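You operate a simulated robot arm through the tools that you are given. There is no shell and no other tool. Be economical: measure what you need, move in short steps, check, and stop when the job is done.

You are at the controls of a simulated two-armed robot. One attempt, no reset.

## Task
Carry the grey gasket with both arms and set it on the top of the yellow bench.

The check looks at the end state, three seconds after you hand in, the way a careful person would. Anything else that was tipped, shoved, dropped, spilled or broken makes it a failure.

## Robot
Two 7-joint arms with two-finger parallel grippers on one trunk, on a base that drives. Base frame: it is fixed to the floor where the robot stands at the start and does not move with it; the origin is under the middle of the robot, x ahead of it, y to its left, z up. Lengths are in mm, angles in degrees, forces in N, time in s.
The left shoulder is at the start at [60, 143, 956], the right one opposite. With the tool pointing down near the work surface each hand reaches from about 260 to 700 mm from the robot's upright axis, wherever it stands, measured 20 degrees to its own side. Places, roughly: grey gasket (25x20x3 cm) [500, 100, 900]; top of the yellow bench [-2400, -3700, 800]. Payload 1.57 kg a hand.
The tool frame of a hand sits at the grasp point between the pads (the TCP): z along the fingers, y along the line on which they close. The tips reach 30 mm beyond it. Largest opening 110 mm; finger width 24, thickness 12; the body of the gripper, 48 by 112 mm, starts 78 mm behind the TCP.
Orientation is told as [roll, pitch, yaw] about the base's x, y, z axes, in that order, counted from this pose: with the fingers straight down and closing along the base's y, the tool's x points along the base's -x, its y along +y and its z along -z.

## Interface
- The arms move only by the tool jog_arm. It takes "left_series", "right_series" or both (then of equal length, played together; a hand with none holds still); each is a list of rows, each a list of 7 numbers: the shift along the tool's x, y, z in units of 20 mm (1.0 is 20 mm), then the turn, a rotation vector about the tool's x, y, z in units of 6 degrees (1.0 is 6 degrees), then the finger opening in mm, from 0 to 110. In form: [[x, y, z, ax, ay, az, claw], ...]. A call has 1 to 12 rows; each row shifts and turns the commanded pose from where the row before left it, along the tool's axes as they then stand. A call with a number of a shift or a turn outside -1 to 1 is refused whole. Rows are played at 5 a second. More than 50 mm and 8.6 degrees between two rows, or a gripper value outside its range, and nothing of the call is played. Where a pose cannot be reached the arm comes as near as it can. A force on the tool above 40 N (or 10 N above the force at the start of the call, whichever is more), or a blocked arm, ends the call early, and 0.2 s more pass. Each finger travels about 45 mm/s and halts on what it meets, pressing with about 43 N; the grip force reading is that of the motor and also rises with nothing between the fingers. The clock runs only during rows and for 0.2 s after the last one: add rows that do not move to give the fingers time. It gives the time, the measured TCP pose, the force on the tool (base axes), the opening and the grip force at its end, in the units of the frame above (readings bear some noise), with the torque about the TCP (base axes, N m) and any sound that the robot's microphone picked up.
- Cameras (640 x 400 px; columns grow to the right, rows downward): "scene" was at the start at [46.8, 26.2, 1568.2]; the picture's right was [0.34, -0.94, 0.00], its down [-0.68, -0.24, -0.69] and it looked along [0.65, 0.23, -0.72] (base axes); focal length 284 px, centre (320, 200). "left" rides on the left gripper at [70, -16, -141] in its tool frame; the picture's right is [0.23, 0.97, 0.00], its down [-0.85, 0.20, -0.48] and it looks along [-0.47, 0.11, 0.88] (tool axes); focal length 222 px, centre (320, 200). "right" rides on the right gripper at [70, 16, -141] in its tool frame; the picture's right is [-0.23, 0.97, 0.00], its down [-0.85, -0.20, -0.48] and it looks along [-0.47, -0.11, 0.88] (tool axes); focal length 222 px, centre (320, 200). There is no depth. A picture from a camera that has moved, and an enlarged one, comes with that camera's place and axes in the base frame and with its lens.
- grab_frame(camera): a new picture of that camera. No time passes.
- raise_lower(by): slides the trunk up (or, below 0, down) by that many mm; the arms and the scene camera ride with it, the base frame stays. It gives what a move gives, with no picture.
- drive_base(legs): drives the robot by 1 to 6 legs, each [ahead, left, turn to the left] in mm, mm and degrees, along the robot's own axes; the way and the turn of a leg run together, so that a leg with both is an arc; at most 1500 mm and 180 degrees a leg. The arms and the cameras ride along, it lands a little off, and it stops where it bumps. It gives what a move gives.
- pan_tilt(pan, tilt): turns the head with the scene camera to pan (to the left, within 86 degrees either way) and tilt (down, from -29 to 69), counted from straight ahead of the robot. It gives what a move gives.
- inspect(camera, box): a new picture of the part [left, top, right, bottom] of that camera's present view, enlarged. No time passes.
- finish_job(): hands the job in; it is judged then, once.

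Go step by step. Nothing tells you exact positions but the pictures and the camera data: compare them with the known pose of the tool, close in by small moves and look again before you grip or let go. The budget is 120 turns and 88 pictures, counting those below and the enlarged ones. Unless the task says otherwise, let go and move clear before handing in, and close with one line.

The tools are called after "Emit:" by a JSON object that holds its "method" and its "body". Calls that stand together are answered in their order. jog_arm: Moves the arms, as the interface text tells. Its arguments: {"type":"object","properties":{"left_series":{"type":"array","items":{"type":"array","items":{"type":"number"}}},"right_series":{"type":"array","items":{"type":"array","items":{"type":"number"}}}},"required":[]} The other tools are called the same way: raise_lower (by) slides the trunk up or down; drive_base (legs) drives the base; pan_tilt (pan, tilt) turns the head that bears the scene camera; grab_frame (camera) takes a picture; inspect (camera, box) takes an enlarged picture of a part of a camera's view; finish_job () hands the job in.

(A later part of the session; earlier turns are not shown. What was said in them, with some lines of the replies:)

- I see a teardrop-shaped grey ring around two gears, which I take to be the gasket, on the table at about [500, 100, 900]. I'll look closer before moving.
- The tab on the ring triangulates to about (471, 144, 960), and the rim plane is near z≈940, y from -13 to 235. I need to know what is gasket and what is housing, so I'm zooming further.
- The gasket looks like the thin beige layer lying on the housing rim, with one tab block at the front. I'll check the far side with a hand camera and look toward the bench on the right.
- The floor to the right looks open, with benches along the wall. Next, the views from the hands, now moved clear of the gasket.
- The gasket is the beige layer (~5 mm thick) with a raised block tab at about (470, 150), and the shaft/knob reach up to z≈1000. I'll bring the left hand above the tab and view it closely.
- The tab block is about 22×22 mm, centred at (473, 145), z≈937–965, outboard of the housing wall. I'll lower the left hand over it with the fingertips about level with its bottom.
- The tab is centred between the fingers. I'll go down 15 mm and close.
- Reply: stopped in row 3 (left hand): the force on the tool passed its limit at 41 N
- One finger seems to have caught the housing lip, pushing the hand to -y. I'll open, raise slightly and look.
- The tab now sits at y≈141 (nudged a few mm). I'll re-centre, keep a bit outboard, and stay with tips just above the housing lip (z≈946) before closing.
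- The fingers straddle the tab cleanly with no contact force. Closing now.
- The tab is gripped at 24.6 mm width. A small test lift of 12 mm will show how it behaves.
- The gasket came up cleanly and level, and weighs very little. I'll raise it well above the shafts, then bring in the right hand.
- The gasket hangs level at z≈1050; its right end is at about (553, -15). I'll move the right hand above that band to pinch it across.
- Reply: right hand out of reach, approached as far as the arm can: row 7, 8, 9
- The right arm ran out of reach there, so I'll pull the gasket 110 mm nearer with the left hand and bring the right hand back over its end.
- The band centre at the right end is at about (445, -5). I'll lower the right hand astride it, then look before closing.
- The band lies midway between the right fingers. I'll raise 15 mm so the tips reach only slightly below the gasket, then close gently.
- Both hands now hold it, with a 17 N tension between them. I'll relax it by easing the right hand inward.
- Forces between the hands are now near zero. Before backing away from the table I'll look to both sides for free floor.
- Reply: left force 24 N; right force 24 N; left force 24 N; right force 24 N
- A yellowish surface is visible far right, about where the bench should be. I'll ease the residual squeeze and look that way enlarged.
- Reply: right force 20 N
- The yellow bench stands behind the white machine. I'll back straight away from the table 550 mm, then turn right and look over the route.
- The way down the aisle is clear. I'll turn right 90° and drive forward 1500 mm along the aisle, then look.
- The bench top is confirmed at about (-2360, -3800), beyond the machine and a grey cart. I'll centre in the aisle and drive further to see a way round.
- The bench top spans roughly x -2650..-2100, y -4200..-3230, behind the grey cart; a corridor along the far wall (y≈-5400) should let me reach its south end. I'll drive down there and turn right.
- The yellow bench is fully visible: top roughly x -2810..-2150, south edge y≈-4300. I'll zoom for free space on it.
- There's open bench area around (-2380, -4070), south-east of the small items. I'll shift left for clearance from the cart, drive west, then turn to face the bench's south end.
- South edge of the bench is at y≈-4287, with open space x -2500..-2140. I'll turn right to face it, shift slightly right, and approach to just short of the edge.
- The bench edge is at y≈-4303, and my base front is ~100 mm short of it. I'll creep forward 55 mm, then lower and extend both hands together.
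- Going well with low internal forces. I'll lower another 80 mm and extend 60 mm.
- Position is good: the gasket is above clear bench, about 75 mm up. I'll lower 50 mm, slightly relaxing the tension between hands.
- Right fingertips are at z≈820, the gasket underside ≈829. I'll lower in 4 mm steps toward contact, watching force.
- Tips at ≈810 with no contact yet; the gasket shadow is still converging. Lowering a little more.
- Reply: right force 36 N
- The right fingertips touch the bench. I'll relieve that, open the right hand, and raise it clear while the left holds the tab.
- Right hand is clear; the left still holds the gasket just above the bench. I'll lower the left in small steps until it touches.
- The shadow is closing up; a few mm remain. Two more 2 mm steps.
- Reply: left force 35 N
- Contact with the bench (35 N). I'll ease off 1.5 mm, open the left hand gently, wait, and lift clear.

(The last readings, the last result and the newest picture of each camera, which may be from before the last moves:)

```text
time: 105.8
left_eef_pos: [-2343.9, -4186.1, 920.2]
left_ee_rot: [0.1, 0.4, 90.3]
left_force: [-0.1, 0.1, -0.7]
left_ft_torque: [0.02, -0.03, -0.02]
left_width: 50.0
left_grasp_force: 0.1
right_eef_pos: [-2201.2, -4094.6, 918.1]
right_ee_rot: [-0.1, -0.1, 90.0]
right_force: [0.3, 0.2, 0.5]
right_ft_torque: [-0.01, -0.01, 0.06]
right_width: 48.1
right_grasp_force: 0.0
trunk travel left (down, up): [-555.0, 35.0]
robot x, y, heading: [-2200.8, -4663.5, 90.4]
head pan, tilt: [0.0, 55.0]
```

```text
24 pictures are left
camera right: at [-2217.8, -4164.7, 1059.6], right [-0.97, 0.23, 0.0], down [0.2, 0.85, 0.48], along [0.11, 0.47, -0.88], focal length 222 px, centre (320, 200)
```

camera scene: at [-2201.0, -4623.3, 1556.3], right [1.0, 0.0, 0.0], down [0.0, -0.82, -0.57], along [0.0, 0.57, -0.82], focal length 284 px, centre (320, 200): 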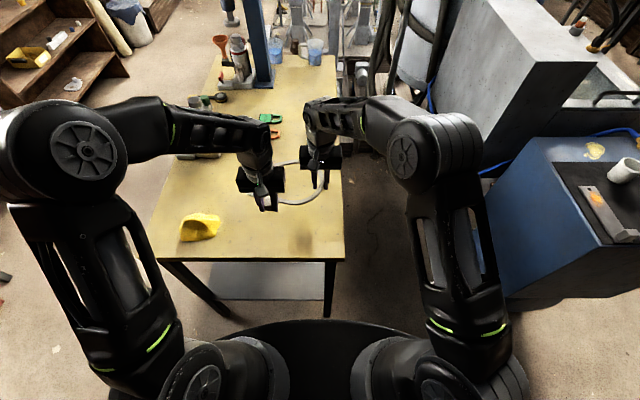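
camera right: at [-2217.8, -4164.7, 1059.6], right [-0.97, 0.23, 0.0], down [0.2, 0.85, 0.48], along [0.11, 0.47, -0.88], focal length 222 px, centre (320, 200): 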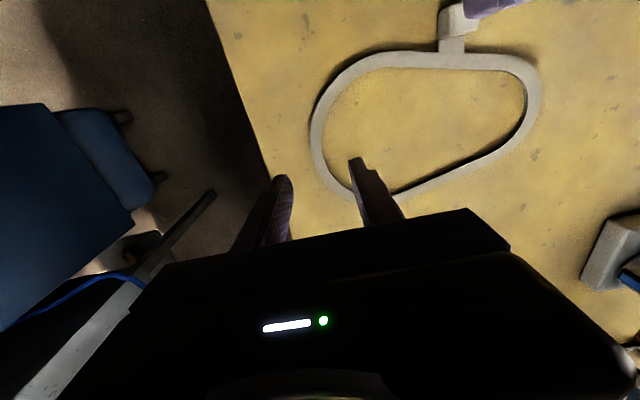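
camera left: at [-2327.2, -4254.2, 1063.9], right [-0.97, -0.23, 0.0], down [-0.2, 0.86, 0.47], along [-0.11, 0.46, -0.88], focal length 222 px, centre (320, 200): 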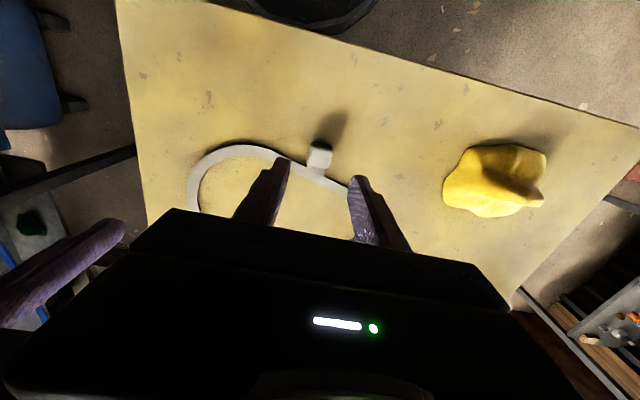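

The gasket lies flat on the bench, and both hands are open above it. I'll raise the hands further and do a final check.

Emit:
{"method": "jog_arm", "body": {"left_series": [[0, 0, -1, 0, 0, 0, 50], [0, 0, -1, 0, 0, 0, 50], [0, 0, -1, 0, 0, 0, 50], [0, 0, -1, 0, 0, 0, 50], [0, 0, -1, 0, 0, 0, 50]], "right_series": [[0, 0, -1, 0, 0, 0, 48], [0, 0, -1, 0, 0, 0, 48], [0, 0, -1, 0, 0, 0, 48], [0, 0, -1, 0, 0, 0, 48], [0, 0, -1, 0, 0, 0, 48]]}}

Emit:
{"method": "drive_base", "body": {"legs": [[-200, 0, 0]]}}

Emit:
{"method": "grab_frame", "body": {"camera": "scene"}}

```text
time: 107.0
left_eef_pos: [-2344.7, -4187.2, 1020.1]
left_ee_rot: [0.0, 0.5, 90.3]
left_force: [-0.7, -0.1, 0.3]
left_ft_torque: [0.02, -0.01, -0.01]
left_width: 50.1
left_grasp_force: 0.0
right_eef_pos: [-2201.5, -4096.2, 1018.4]
right_ee_rot: [-0.1, -0.1, 90.2]
right_force: [-0.2, 0.7, -0.1]
right_ft_torque: [-0.01, -0.01, -0.03]
right_width: 47.8
right_grasp_force: 0.1
trunk travel left (down, up): [-555.0, 35.0]
robot x, y, heading: [-2200.6, -4665.7, 90.0]
head pan, tilt: [0.0, 55.0]
```

```text
time: 108.6
left_eef_pos: [-2342.6, -4387.8, 1019.7]
left_ee_rot: [0.1, 0.4, 90.2]
left_force: [-0.7, -0.5, -0.1]
left_ft_torque: [0.04, -0.01, 0.02]
left_width: 50.1
left_grasp_force: 0.1
right_eef_pos: [-2200.0, -4296.3, 1018.7]
right_ee_rot: [0.0, -0.1, 89.9]
right_force: [-0.1, 0.0, 0.2]
right_ft_torque: [0.04, 0.0, 0.02]
right_width: 48.1
right_grasp_force: 0.1
trunk travel left (down, up): [-555.0, 35.0]
robot x, y, heading: [-2201.9, -4865.3, 90.0]
head pan, tilt: [0.0, 55.0]
```

```text
23 pictures are left
camera scene: at [-2200.4, -4825.4, 1556.4], right [1.0, 0.0, 0.0], down [0.0, -0.82, -0.57], along [0.0, 0.57, -0.82], focal length 284 px, centre (320, 200)
```

scene: 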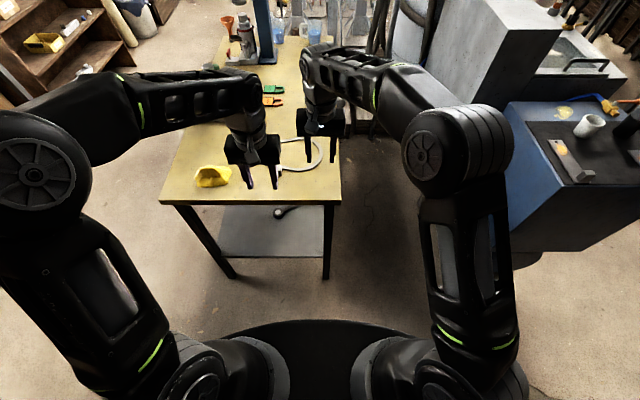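

The gasket rests flat on the yellow bench, nothing else has moved, and both hands are open and clear of it. I'm handing in.

Emit:
{"method": "finish_job", "body": {}}

```text
The job is handed in.
```

The grey gasket was carried with both arms, set flat on top of the yellow bench and released, with both hands clear; the last pictures show nothing else disturbed.
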